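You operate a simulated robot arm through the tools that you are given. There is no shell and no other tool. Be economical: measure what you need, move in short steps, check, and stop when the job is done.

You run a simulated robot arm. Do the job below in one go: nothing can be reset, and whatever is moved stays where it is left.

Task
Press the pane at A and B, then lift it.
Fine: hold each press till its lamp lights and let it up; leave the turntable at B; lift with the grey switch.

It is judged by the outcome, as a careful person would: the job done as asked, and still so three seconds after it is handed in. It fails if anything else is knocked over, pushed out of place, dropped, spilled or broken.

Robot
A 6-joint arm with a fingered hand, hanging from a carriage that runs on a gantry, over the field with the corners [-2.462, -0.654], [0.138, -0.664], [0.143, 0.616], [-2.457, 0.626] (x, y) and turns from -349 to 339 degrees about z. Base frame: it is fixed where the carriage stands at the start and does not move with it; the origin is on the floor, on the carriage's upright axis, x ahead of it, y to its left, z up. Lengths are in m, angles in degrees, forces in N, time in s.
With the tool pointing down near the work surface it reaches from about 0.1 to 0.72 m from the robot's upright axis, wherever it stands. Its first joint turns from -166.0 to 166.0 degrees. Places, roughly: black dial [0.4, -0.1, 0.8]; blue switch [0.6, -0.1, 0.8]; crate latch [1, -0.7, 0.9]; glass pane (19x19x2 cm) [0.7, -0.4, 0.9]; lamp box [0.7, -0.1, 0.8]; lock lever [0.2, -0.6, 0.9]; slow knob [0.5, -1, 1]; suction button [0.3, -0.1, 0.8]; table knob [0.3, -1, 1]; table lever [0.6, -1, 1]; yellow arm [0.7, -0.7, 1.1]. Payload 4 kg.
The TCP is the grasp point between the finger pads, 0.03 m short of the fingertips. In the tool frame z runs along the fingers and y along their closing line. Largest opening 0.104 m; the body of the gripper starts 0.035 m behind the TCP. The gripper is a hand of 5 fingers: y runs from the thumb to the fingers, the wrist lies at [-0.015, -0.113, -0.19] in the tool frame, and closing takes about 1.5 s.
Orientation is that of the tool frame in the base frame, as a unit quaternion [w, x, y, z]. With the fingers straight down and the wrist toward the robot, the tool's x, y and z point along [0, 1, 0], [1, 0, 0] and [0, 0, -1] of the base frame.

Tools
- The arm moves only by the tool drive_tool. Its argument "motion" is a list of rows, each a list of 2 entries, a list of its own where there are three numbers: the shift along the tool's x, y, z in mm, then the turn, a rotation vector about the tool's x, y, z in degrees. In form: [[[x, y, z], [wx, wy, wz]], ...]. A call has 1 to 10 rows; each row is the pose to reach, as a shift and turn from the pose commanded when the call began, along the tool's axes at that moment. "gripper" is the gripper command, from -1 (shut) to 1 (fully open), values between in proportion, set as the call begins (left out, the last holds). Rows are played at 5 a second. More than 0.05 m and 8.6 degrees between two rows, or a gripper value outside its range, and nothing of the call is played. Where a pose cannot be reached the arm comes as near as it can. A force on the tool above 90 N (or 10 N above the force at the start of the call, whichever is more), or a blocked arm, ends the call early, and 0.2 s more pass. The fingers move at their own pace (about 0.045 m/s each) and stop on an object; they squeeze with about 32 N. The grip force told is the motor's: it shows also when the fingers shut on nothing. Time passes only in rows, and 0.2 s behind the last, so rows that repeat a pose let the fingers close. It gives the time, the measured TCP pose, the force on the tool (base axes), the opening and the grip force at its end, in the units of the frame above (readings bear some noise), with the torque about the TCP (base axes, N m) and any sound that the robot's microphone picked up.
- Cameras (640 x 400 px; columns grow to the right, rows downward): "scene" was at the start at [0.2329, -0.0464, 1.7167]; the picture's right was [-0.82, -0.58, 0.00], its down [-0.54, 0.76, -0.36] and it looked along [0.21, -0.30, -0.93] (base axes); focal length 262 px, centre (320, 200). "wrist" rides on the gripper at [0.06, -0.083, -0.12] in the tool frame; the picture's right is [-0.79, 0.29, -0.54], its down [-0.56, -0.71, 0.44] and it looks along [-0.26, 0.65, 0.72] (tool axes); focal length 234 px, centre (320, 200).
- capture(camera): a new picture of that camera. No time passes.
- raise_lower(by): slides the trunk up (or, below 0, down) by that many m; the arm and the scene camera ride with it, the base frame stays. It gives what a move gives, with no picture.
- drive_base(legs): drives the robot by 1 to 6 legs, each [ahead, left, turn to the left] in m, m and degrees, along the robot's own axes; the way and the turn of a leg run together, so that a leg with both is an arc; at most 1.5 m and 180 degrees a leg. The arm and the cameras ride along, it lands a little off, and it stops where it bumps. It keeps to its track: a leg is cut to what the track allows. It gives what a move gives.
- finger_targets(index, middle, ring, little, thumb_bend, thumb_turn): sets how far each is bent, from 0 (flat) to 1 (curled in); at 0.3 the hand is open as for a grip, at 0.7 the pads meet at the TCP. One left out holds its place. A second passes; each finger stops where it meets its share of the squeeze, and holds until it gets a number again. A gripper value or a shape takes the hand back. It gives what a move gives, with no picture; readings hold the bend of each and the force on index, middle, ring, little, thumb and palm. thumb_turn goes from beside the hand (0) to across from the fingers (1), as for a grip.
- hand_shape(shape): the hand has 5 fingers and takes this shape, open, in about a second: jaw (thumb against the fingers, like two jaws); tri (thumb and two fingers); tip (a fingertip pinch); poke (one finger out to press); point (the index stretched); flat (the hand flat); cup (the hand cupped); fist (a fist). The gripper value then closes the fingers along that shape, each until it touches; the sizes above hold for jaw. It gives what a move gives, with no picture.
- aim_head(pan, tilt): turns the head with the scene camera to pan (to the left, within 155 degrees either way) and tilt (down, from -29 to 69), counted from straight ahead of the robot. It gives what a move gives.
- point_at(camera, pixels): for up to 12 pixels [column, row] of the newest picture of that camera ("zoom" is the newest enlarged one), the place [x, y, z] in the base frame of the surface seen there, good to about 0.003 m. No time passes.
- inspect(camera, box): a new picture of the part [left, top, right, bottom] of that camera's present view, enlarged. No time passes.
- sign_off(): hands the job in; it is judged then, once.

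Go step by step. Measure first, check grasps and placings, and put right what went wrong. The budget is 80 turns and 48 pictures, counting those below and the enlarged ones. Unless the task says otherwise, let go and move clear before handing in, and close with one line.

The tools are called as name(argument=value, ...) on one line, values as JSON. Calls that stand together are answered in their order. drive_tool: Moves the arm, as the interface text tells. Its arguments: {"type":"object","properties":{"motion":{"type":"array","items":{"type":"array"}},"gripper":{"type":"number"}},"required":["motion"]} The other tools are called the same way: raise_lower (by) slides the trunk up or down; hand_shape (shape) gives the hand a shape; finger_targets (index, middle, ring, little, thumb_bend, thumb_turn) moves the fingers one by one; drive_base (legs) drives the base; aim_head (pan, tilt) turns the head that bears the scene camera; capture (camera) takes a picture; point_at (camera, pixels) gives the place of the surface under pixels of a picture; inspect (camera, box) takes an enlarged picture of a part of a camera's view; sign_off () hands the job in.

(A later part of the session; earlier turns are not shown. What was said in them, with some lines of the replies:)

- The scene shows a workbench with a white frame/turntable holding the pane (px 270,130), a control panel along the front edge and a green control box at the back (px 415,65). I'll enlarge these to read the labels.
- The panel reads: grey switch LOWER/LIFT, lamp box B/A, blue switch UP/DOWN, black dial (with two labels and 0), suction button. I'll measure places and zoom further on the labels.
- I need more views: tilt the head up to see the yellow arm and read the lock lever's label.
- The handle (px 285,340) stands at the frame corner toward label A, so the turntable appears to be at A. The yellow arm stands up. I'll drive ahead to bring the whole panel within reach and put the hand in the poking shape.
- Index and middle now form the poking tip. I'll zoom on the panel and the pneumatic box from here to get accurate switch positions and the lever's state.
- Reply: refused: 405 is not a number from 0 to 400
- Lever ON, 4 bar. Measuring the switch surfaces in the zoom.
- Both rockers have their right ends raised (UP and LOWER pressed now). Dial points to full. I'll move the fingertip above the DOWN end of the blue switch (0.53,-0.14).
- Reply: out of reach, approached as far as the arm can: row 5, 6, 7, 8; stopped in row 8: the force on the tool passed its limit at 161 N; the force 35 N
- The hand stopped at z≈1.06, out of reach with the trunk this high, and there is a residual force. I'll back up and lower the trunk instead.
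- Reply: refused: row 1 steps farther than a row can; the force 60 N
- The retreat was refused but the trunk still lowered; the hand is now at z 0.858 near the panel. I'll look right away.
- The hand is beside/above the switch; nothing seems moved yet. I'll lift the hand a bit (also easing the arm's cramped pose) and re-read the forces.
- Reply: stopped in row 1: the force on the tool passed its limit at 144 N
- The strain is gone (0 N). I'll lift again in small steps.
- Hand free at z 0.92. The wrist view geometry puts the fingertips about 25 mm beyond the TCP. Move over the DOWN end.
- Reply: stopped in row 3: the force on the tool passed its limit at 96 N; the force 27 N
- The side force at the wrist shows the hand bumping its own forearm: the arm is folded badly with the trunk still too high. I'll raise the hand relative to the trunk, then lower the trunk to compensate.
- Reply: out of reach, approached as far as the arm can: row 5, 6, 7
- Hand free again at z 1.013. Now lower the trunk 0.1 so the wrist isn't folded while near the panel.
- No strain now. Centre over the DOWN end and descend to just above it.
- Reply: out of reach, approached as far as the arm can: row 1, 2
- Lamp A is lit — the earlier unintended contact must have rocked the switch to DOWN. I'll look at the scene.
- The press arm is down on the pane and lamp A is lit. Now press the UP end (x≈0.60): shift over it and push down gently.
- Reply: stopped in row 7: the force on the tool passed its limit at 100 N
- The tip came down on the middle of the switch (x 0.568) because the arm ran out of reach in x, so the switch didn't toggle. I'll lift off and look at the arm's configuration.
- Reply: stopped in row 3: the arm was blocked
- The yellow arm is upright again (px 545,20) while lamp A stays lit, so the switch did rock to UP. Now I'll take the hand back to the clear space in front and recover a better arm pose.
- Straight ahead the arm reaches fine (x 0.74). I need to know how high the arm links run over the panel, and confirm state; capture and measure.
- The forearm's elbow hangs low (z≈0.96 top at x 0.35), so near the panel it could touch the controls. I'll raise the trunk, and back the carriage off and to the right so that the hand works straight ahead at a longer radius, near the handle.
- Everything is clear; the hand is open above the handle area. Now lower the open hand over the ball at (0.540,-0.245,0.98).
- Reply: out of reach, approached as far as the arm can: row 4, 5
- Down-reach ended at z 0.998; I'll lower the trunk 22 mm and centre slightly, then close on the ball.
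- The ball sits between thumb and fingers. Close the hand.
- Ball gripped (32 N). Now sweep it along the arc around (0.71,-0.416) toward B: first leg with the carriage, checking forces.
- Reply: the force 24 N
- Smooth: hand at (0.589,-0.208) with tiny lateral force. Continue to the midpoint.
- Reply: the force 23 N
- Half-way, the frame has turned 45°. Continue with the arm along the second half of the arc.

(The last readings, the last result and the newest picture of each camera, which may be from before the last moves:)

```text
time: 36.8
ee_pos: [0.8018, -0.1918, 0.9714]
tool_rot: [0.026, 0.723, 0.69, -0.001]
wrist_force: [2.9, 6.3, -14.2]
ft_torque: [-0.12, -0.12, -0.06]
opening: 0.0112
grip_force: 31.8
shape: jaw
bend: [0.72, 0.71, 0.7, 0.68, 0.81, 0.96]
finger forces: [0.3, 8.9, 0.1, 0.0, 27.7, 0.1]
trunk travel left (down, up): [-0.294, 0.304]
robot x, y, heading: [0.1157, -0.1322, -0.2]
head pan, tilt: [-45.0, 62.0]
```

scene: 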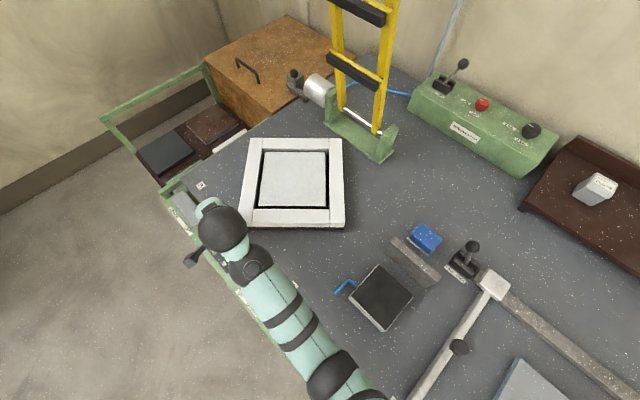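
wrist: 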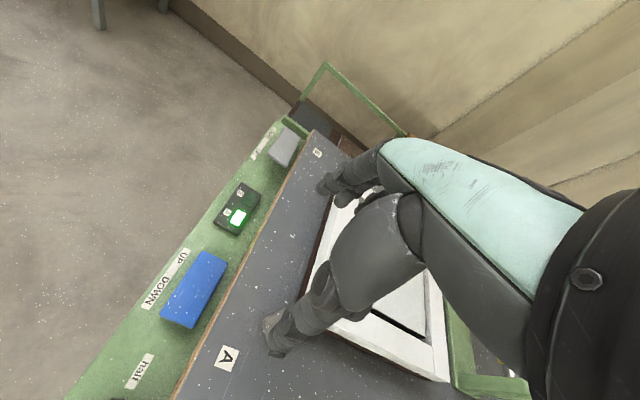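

Good. Last stretch toward B with the arm.

drive_tool(motion=[[[-6, 14.5, 1], [0, 0, 0]], [[-12.8, 29, 1.5], [0, 0, 0]], [[-20.5, 43, 2], [0, 0, 0]], [[-29.2, 56.1, 3], [0, 0, 0]], [[-38.5, 69, 4], [0, 0, 0]], [[-48.8, 80.8, 5], [0, 0, 0]], [[-48.8, 80.8, 5], [0, 0, 0]]])

capture(camera="scene")

```text
time: 38.4
ee_pos: [0.8801, -0.2408, 0.9705]
tool_rot: [0.026, 0.722, 0.691, -0.001]
wrist_force: [-8.3, 19.3, 1.7]
ft_torque: [0.07, 0.05, -0.09]
opening: 0.011
grip_force: 31.7
shape: jaw
bend: [0.72, 0.71, 0.7, 0.68, 0.82, 0.95]
finger forces: [0.1, 4.7, 0.1, 0.1, 34.1, 0.0]
trunk travel left (down, up): [-0.294, 0.304]
robot x, y, heading: [0.1136, -0.1274, -0.0]
head pan, tilt: [-45.0, 62.0]
```

```text
14 pictures are left
```

scene: 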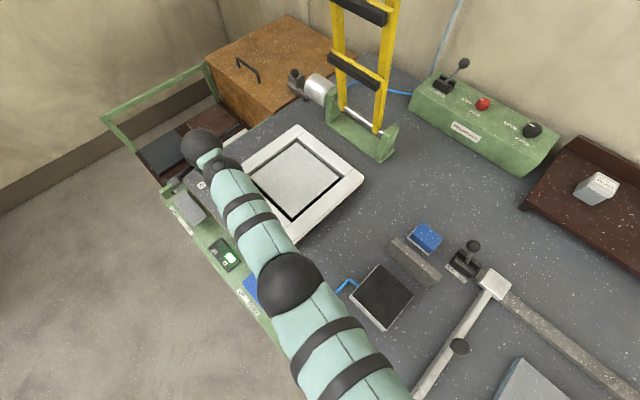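

Resistance of ~20 N suggests the stop at B is met. I'll check the frame's alignment by its edges.

point_at(camera="scene", pixels=[[300, 130], [358, 177], [330, 155], [302, 147], [338, 176], [270, 180]])

```text
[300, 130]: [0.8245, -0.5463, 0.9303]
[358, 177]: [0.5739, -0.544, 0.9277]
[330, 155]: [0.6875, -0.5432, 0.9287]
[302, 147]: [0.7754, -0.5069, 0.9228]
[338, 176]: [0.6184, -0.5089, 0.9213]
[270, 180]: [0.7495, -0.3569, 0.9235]
```

The frame's edge is parallel to x within 1°, so it's square at B. Release and lift straight up.

drive_tool(motion=[[[0, 0, 0], [0, 0, 0]], [[0, 0, 0], [0, 0, 0]], [[0, 0, 0], [0, 0, 0]], [[0, 0, 0], [0, 0, 0]], [[0, 0, 0], [0, 0, 0]], [[0, 0, 0], [0, 0, 0]], [[0, 0, 0], [0, 0, 0]], [[0, 0, 0], [0, 0, 0]]], gripper=1)

drive_tool(motion=[[[0, -4, -20], [0, 0, 0]], [[0, -8, -45], [0, 0, 0]], [[0, -12, -70], [0, 0, 0]], [[0, -30, -95], [0, 0, 0]], [[0, -65, -100], [0, 0, 0]], [[20, -110, -100], [0, 0, 0]], [[40, -150, -100], [0, 0, 0]]])

```text
time: 40.2
ee_pos: [0.8825, -0.2464, 0.9705]
tool_rot: [0.027, 0.723, 0.69, -0.001]
wrist_force: [0.1, 0.6, -0.5]
ft_torque: [-0.01, -0.02, -0.01]
opening: 0.1039
grip_force: 0.0
shape: jaw
bend: [0.3, 0.3, 0.3, 0.3, 0.3, 0.97]
finger forces: [0.0, 0.0, 0.0, 0.0, 0.0, 0.0]
trunk travel left (down, up): [-0.294, 0.304]
robot x, y, heading: [0.1173, -0.1297, -0.0]
head pan, tilt: [-45.0, 62.0]
```

```text
time: 41.8
ee_pos: [0.7528, -0.1935, 1.0446]
tool_rot: [0.027, 0.724, 0.689, -0.001]
wrist_force: [0.6, 0.2, 0.5]
ft_torque: [-0.05, 0.02, 0.03]
opening: 0.1038
grip_force: 0.0
shape: jaw
bend: [0.3, 0.3, 0.3, 0.3, 0.3, 0.97]
finger forces: [0.0, 0.0, 0.0, 0.1, 0.1, 0.1]
out of reach, approached as far as the arm can: row 7
trunk travel left (down, up): [-0.294, 0.304]
robot x, y, heading: [0.1133, -0.1318, -0.3]
head pan, tilt: [-45.0, 62.0]
```

Turntable left at B, hand clear. For the blue switch I'll keep the carriage in front of the bench (so the elbow hangs clear), turned a bit right, and re-form the poking hand.

drive_base(legs=[[0, 0.165, 0], [-0.16, 0, 0], [0, 0, -12]])

hand_shape(shape="poke")

raise_lower(by=-0.12)

capture(camera="scene")

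```text
time: 45.0
ee_pos: [0.5697, -0.1618, 1.044]
tool_rot: [0.026, 0.792, 0.61, -0.004]
wrist_force: [-0.4, -0.1, -0.3]
ft_torque: [0.0, -0.01, 0.0]
opening: 0.1037
grip_force: 0.1
shape: jaw
bend: [0.3, 0.3, 0.3, 0.3, 0.3, 0.97]
finger forces: [0.0, 0.0, 0.1, 0.0, 0.0, 0.0]
trunk travel left (down, up): [-0.294, 0.304]
robot x, y, heading: [-0.0406, 0.0332, -12.1]
head pan, tilt: [-45.0, 62.0]
```

```text
time: 45.9
ee_pos: [0.5681, -0.1614, 1.0458]
tool_rot: [0.027, 0.792, 0.61, -0.003]
wrist_force: [0.1, 0.1, -1.0]
ft_torque: [-0.01, 0.0, -0.02]
opening: 0.0
grip_force: 0.1
shape: poke
bend: [0.7, 0.7, 0.99, 0.99, 1.0, 1.0]
finger forces: [0.0, 0.0, 0.0, 0.0, 0.0, 0.0]
trunk travel left (down, up): [-0.294, 0.304]
robot x, y, heading: [-0.0427, 0.0369, -11.9]
head pan, tilt: [-45.0, 62.0]
```

```text
time: 47.4
ee_pos: [0.5698, -0.161, 0.9245]
tool_rot: [0.026, 0.792, 0.609, -0.004]
wrist_force: [-0.5, -0.4, 0.0]
ft_torque: [-0.01, 0.02, 0.0]
opening: 0.0001
grip_force: 0.1
shape: poke
bend: [0.7, 0.7, 0.99, 0.99, 1.0, 1.0]
finger forces: [0.0, 0.0, 0.0, 0.0, 0.0, 0.0]
trunk travel left (down, up): [-0.174, 0.424]
robot x, y, heading: [-0.0432, 0.036, -12.1]
head pan, tilt: [-45.0, 62.0]
```

```text
13 pictures are left
```

scene: 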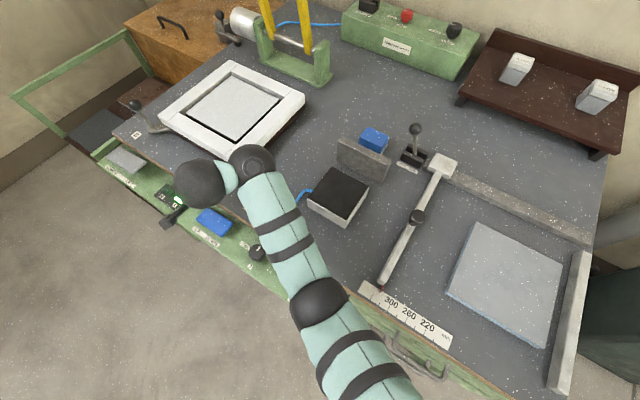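

The elbow (px 318,300) appears over the bench edge; measure its clearance.

point_at(camera="scene", pixels=[[318, 300], [296, 315], [285, 260], [255, 160], [198, 185], [345, 340], [214, 222], [228, 228], [200, 215], [140, 107], [300, 285], [257, 252]])

```text
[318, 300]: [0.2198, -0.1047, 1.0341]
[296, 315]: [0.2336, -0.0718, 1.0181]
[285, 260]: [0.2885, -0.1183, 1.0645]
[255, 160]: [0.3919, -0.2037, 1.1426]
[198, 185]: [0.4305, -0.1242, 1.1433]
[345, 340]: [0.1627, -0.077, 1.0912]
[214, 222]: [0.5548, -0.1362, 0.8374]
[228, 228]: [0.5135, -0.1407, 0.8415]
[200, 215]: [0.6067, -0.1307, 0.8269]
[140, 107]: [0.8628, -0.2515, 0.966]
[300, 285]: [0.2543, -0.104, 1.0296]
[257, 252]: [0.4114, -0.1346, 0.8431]
```

Elbow clearance is about 8 cm above the panel – fine. Move over the DOWN end (0.522,-0.14), to just above.

drive_tool(motion=[[[4, -25, 5], [0, 0, 0]], [[9, -50, 12], [0, 0, 0]], [[9, -50, 28], [0, 0, 0]], [[9, -50, 28], [0, 0, 0]]])

inspect(camera="wrist", box=[180, 120, 420, 340])

```text
time: 48.4
ee_pos: [0.5444, -0.1385, 0.8913]
tool_rot: [0.037, 0.793, 0.608, -0.001]
wrist_force: [-0.1, 0.3, 0.7]
ft_torque: [0.05, -0.01, -0.02]
opening: 0.0
grip_force: 0.2
shape: poke
bend: [0.7, 0.7, 0.99, 0.99, 1.0, 1.0]
finger forces: [0.1, 0.0, 0.0, 0.0, 0.0, 0.1]
out of reach, approached as far as the arm can: row 1, 2, 3, 4
trunk travel left (down, up): [-0.174, 0.424]
robot x, y, heading: [-0.0396, 0.0306, -12.0]
head pan, tilt: [-45.0, 62.0]
```

```text
1.82 times, centred on (300, 230) of wrist
```

zoom: 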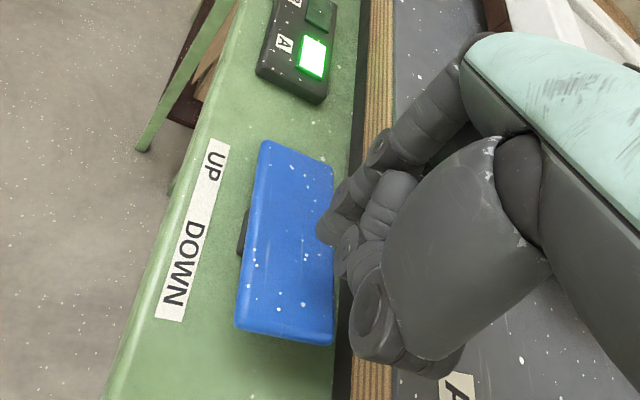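

Shift the carriage 22 mm back so the tip sits over the DOWN end, then lower with the trunk a little.

drive_base(legs=[[-0.0215, -0.005, 0]])

raise_lower(by=-0.022)

```text
time: 49.2
ee_pos: [0.5231, -0.1406, 0.8915]
tool_rot: [0.039, 0.794, 0.607, -0.001]
wrist_force: [-1.1, 0.3, 1.2]
ft_torque: [0.0, 0.0, 0.0]
opening: 0.0
grip_force: 0.0
shape: poke
bend: [0.7, 0.7, 0.99, 0.99, 1.0, 1.0]
finger forces: [0.1, 0.0, 0.1, 0.0, 0.0, 0.1]
trunk travel left (down, up): [-0.174, 0.424]
robot x, y, heading: [-0.0642, 0.0331, -11.8]
head pan, tilt: [-45.0, 62.0]
```

```text
time: 49.9
ee_pos: [0.5221, -0.1411, 0.8699]
tool_rot: [0.038, 0.793, 0.608, -0.002]
wrist_force: [1.2, -0.6, 0.8]
ft_torque: [0.01, -0.05, -0.02]
opening: 0.0001
grip_force: 0.1
shape: poke
bend: [0.7, 0.7, 0.99, 0.99, 1.0, 1.0]
finger forces: [0.0, 0.5, 0.1, 0.0, 0.0, 0.1]
trunk travel left (down, up): [-0.152, 0.446]
robot x, y, heading: [-0.0616, 0.0337, -11.8]
head pan, tilt: [-45.0, 62.0]
```

Light touch at z 0.870. Lower another 12 mm to rock it.

raise_lower(by=-0.013)

aim_head(pan=-48, tilt=50)

capture(camera="scene")

```text
time: 50.5
ee_pos: [0.5225, -0.1402, 0.8581]
tool_rot: [0.039, 0.793, 0.608, 0.0]
wrist_force: [-1.3, 0.9, 7.0]
ft_torque: [0.09, 0.03, -0.01]
opening: 0.0
grip_force: 0.0
shape: poke
bend: [0.7, 0.7, 0.99, 0.99, 1.0, 1.0]
finger forces: [7.9, 0.0, 0.1, 0.0, 0.0, 0.1]
trunk travel left (down, up): [-0.139, 0.459]
robot x, y, heading: [-0.0595, 0.0339, -12.0]
head pan, tilt: [-45.0, 62.0]
```

```text
time: 51.3
ee_pos: [0.523, -0.1408, 0.8572]
tool_rot: [0.038, 0.793, 0.607, -0.001]
wrist_force: [-4.6, 1.9, 13.0]
ft_torque: [0.15, 0.04, 0.06]
opening: 0.0
grip_force: 0.2
shape: poke
bend: [0.7, 0.7, 0.99, 0.99, 1.0, 1.0]
finger forces: [13.6, 0.0, 0.0, 0.1, 0.0, 0.1]
trunk travel left (down, up): [-0.139, 0.459]
robot x, y, heading: [-0.063, 0.0338, -12.0]
head pan, tilt: [-48.0, 50.0]
```

```text
11 pictures are left
```

scene: 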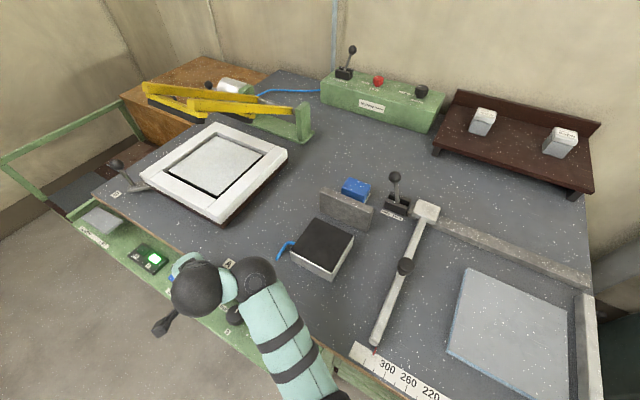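

The yellow arm is coming down. Lift off the switch and wait for lamp B.

raise_lower(by=0.045)

drive_tool(motion=[[[0, 0, 0], [0, 0, 0]], [[0, 0, 0], [0, 0, 0]], [[0, 0, 0], [0, 0, 0]], [[0, 0, 0], [0, 0, 0]], [[0, 0, 0], [0, 0, 0]], [[0, 0, 0], [0, 0, 0]], [[0, 0, 0], [0, 0, 0]], [[0, 0, 0], [0, 0, 0]], [[0, 0, 0], [0, 0, 0]], [[0, 0, 0], [0, 0, 0]]])

inspect(camera="scene", box=[70, 60, 330, 320])

```text
time: 52.1
ee_pos: [0.5223, -0.1401, 0.9007]
tool_rot: [0.038, 0.793, 0.607, 0.0]
wrist_force: [-0.6, -0.3, -1.0]
ft_torque: [-0.01, 0.01, -0.01]
opening: 0.0001
grip_force: 0.2
shape: poke
bend: [0.7, 0.7, 0.99, 0.99, 1.0, 1.0]
finger forces: [0.0, 0.0, 0.0, 0.0, 0.0, 0.0]
trunk travel left (down, up): [-0.184, 0.414]
robot x, y, heading: [-0.0636, 0.0358, -11.9]
head pan, tilt: [-48.0, 50.0]
```

```text
time: 54.4
ee_pos: [0.5221, -0.1402, 0.9016]
tool_rot: [0.038, 0.793, 0.608, -0.001]
wrist_force: [0.2, 1.3, 0.4]
ft_torque: [0.02, 0.02, 0.01]
opening: 0.0
grip_force: 0.2
shape: poke
bend: [0.7, 0.7, 0.99, 0.99, 1.0, 1.0]
finger forces: [0.1, 0.0, 0.1, 0.0, 0.0, 0.0]
trunk travel left (down, up): [-0.184, 0.414]
robot x, y, heading: [-0.0665, 0.0338, -12.3]
head pan, tilt: [-48.0, 50.0]
```

```text
1.54 times, centred on (200, 190) of scene
```

zoom: 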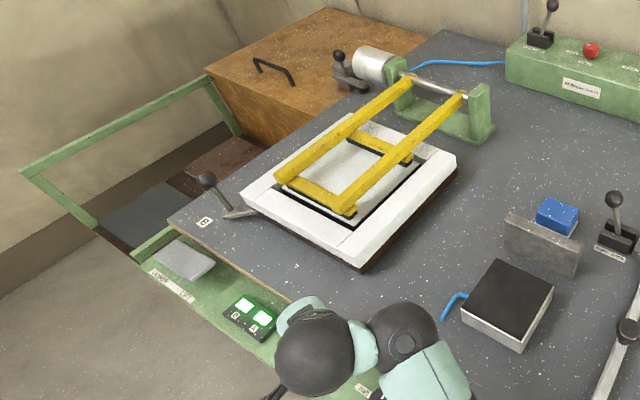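

Both lamps lit. Now move the carriage so the tip is over the UP end (x≈0.600), and press.

drive_base(legs=[[0.0763, 0.0165, 0]])

raise_lower(by=-0.044)

raise_lower(by=0.045)

inspect(camera="scene", box=[40, 30, 330, 320])

```text
time: 55.4
ee_pos: [0.6006, -0.1401, 0.9018]
tool_rot: [0.039, 0.794, 0.607, 0.0]
wrist_force: [-0.1, -0.2, 0.0]
ft_torque: [-0.02, 0.03, 0.01]
opening: 0.0
grip_force: 0.0
shape: poke
bend: [0.7, 0.7, 0.99, 0.99, 1.0, 1.0]
finger forces: [0.0, 0.0, 0.0, 0.0, 0.0, 0.0]
trunk travel left (down, up): [-0.184, 0.414]
robot x, y, heading: [0.0123, 0.0351, -12.0]
head pan, tilt: [-48.0, 50.0]
```

```text
time: 56.3
ee_pos: [0.6, -0.141, 0.8585]
tool_rot: [0.039, 0.793, 0.608, -0.001]
wrist_force: [0.4, 1.0, 1.0]
ft_torque: [-0.04, 0.0, -0.05]
opening: 0.0
grip_force: 0.0
shape: poke
bend: [0.7, 0.7, 0.99, 0.99, 1.0, 1.0]
finger forces: [0.0, 0.6, 0.1, 0.1, 0.0, 0.0]
trunk travel left (down, up): [-0.14, 0.458]
robot x, y, heading: [0.0136, 0.0335, -12.1]
head pan, tilt: [-48.0, 50.0]
```

```text
time: 57.1
ee_pos: [0.5991, -0.1404, 0.9033]
tool_rot: [0.038, 0.793, 0.608, -0.001]
wrist_force: [-0.8, -0.1, -0.4]
ft_torque: [-0.01, 0.01, 0.04]
opening: 0.0
grip_force: 0.1
shape: poke
bend: [0.7, 0.7, 0.99, 0.99, 1.0, 1.0]
finger forces: [0.0, 0.0, 0.1, 0.0, 0.0, 0.0]
trunk travel left (down, up): [-0.185, 0.413]
robot x, y, heading: [0.0088, 0.0352, -12.4]
head pan, tilt: [-48.0, 50.0]
```

```text
1.38 times, centred on (185, 175) of scene
```

zoom: 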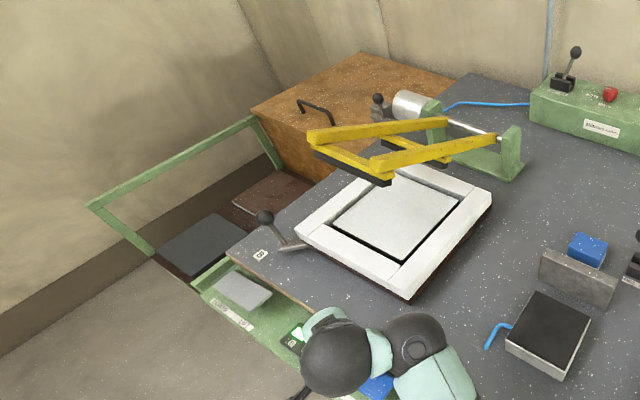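

The yellow arm is rising with lamp B lit. Next go to the grey switch's LIFT end (0.842,-0.142): raise a bit, drive ahead, then extend the arm.

raise_lower(by=0.05)

drive_base(legs=[[0.1286, -0.0084, 0]])

drive_tool(motion=[[[14, 24, 2], [0, 0, 0]], [[28, 48, 3], [0, 0, 0]], [[42, 72, 4], [0, 0, 0]], [[58, 100, 5], [0, 0, 0]], [[58, 100, 5], [0, 0, 0]]])

capture(camera="scene")

```text
time: 58.1
ee_pos: [0.5992, -0.1405, 0.952]
tool_rot: [0.038, 0.794, 0.607, -0.002]
wrist_force: [-0.6, 0.1, -0.8]
ft_torque: [-0.03, 0.0, 0.0]
opening: 0.0
grip_force: 0.1
shape: poke
bend: [0.7, 0.7, 0.99, 0.99, 1.0, 1.0]
finger forces: [0.1, 0.0, 0.1, 0.0, 0.0, 0.1]
trunk travel left (down, up): [-0.235, 0.363]
robot x, y, heading: [0.0155, 0.0337, -11.9]
head pan, tilt: [-48.0, 50.0]
```

```text
time: 59.3
ee_pos: [0.7243, -0.1737, 0.9522]
tool_rot: [0.039, 0.793, 0.608, -0.001]
wrist_force: [-0.6, -0.9, 0.6]
ft_torque: [0.01, 0.02, -0.01]
opening: 0.0001
grip_force: 0.0
shape: poke
bend: [0.7, 0.7, 0.99, 0.99, 1.0, 1.0]
finger forces: [0.0, 0.0, 0.1, 0.1, 0.0, 0.0]
trunk travel left (down, up): [-0.235, 0.363]
robot x, y, heading: [0.1348, -0.0056, -12.0]
head pan, tilt: [-48.0, 50.0]
```

```text
time: 60.5
ee_pos: [0.8346, -0.1437, 0.9509]
tool_rot: [0.038, 0.793, 0.608, -0.001]
wrist_force: [0.0, -0.4, 0.7]
ft_torque: [0.03, -0.01, 0.0]
opening: 0.0
grip_force: 0.0
shape: poke
bend: [0.7, 0.7, 0.99, 0.99, 1.0, 1.0]
finger forces: [0.0, 0.1, 0.1, 0.0, 0.0, 0.1]
out of reach, approached as far as the arm can: row 1, 2
trunk travel left (down, up): [-0.235, 0.363]
robot x, y, heading: [0.1387, -0.0008, -11.9]
head pan, tilt: [-48.0, 50.0]
```

```text
8 pictures are left
```

scene: 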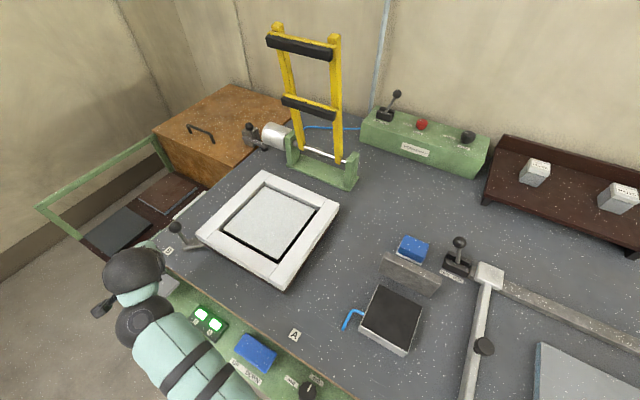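

Yellow arm fully up, both lamps lit. Nudge 7 mm further and come down close to the LIFT end; check with the wrist camera.

drive_tool(motion=[[[2, 8, 0], [0, 0, 0]], [[2, 8, 0], [0, 0, 0]]])

raise_lower(by=-0.05)

inspect(camera="wrist", box=[180, 120, 420, 340])

```text
time: 61.1
ee_pos: [0.8432, -0.1433, 0.9522]
tool_rot: [0.039, 0.793, 0.608, -0.002]
wrist_force: [-0.8, 0.4, -0.5]
ft_torque: [-0.01, -0.02, 0.03]
opening: 0.0
grip_force: 0.0
shape: poke
bend: [0.7, 0.7, 0.99, 0.99, 1.0, 1.0]
finger forces: [0.0, 0.1, 0.0, 0.0, 0.1, 0.0]
trunk travel left (down, up): [-0.235, 0.363]
robot x, y, heading: [0.1316, -0.0025, -11.9]
head pan, tilt: [-48.0, 50.0]
```

```text
time: 62.0
ee_pos: [0.8423, -0.1444, 0.902]
tool_rot: [0.038, 0.793, 0.608, -0.002]
wrist_force: [0.7, 0.2, -0.1]
ft_torque: [0.0, -0.02, 0.0]
opening: 0.0
grip_force: 0.0
shape: poke
bend: [0.7, 0.7, 0.99, 0.99, 1.0, 1.0]
finger forces: [0.1, 0.0, 0.0, 0.0, 0.0, 0.0]
trunk travel left (down, up): [-0.185, 0.413]
robot x, y, heading: [0.135, 0.0007, -12.1]
head pan, tilt: [-48.0, 50.0]
```

```text
1.82 times, centred on (300, 230) of wrist
```

zoom: 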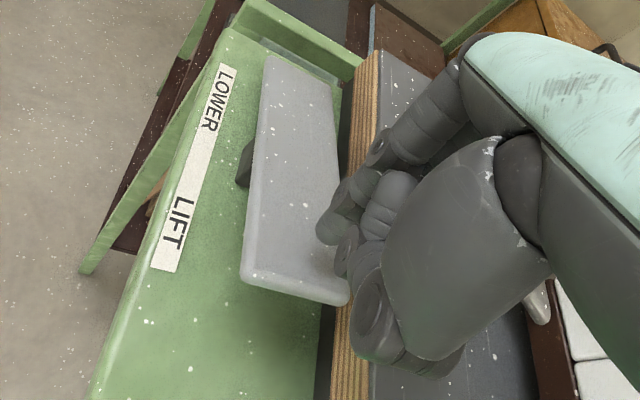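

The tip is well over the LIFT half. Press it down.

raise_lower(by=-0.022)

raise_lower(by=-0.016)

inspect(camera="scene", box=[80, 140, 400, 360])

```text
time: 62.7
ee_pos: [0.8442, -0.1446, 0.8808]
tool_rot: [0.04, 0.793, 0.608, 0.0]
wrist_force: [-1.8, -1.5, 14.4]
ft_torque: [-0.13, 0.13, -0.01]
opening: 0.0001
grip_force: 0.0
shape: poke
bend: [0.7, 0.7, 0.99, 0.99, 1.0, 1.0]
finger forces: [0.2, 14.1, 0.0, 0.0, 0.0, 0.0]
trunk travel left (down, up): [-0.163, 0.435]
robot x, y, heading: [0.1333, -0.0007, -12.1]
head pan, tilt: [-48.0, 50.0]
```

```text
time: 63.4
ee_pos: [0.8411, -0.1436, 0.861]
tool_rot: [0.037, 0.793, 0.608, -0.002]
wrist_force: [-3.7, 0.0, 6.3]
ft_torque: [0.06, 0.05, 0.0]
opening: 0.0001
grip_force: 0.0
shape: poke
bend: [0.7, 0.7, 0.99, 0.99, 1.0, 1.0]
finger forces: [7.0, 0.0, 0.1, 0.0, 0.0, 0.0]
trunk travel left (down, up): [-0.147, 0.451]
robot x, y, heading: [0.1348, -0.003, -12.1]
head pan, tilt: [-48.0, 50.0]
```

```text
1.82 times, centred on (240, 250) of scene
```

zoom: 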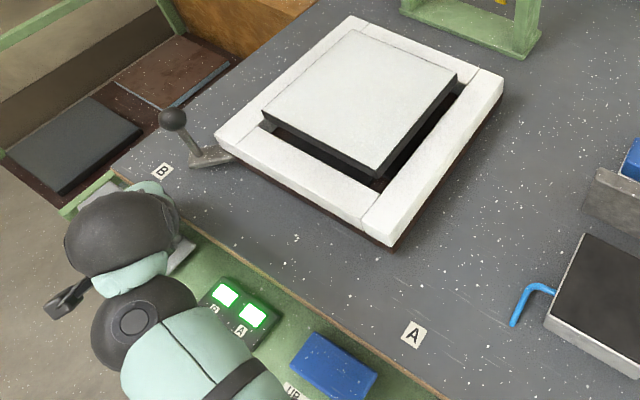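

The pane is rising out of the frame. Lift off the switch, move clear, and verify it stays lifted.

raise_lower(by=0.12)

drive_base(legs=[[0, 0.3, 0]])

capture(camera="scene")

```text
time: 64.9
ee_pos: [0.842, -0.1443, 0.9831]
tool_rot: [0.038, 0.794, 0.607, -0.002]
wrist_force: [0.3, -0.2, 0.2]
ft_torque: [0.0, -0.02, 0.0]
opening: 0.0
grip_force: 0.1
shape: poke
bend: [0.7, 0.7, 0.99, 0.99, 1.0, 1.0]
finger forces: [0.1, 0.1, 0.0, 0.0, 0.0, 0.0]
trunk travel left (down, up): [-0.267, 0.331]
robot x, y, heading: [0.1366, -0.0006, -11.9]
head pan, tilt: [-48.0, 50.0]
```

```text
time: 66.9
ee_pos: [0.8471, 0.1465, 0.9824]
tool_rot: [0.038, 0.793, 0.608, -0.001]
wrist_force: [-0.1, 0.1, -0.1]
ft_torque: [0.01, -0.02, 0.03]
opening: 0.0
grip_force: 0.0
shape: poke
bend: [0.7, 0.7, 0.99, 0.99, 1.0, 1.0]
finger forces: [0.0, 0.0, 0.0, 0.0, 0.1, 0.0]
trunk travel left (down, up): [-0.267, 0.331]
robot x, y, heading: [0.1411, 0.2889, -12.1]
head pan, tilt: [-48.0, 50.0]
```

```text
5 pictures are left
```

scene: 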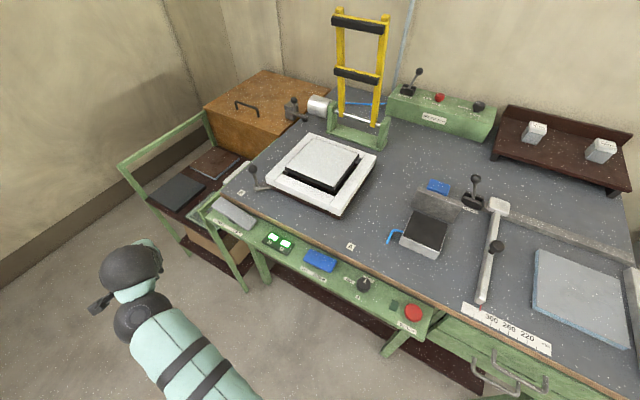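

The pane stands lifted (px 320,160), arm up, both lamps lit, handle at B. One last zoom to confirm the dial and the other controls are undisturbed.

inspect(camera="scene", box=[200, 120, 440, 330])

point_at(camera="scene", pixels=[[320, 155], [255, 170], [225, 208], [247, 223]])

```text
1.90 times, centred on (320, 225) of scene
```

zoom: 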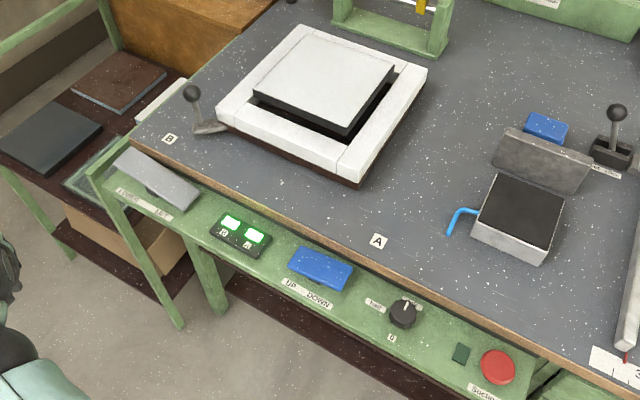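

```text
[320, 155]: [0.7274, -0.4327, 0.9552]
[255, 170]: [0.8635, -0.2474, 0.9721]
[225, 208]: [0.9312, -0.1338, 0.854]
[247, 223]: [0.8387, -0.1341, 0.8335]
```

The pane is lifted to z 0.955 (it was at 0.922), the grey switch is at LIFT, both lamps are lit, and the press arm is up. The turntable is at B and the dial still reads full, so I'm handing in.

sign_off()

```text
The job is handed in.
```

The pane was pressed at A and then at B, each until its lamp lit and then let up. The turntable is left at B and the pane is lifted with the grey switch. The A press was started by accident when the hand brushed the blue switch.
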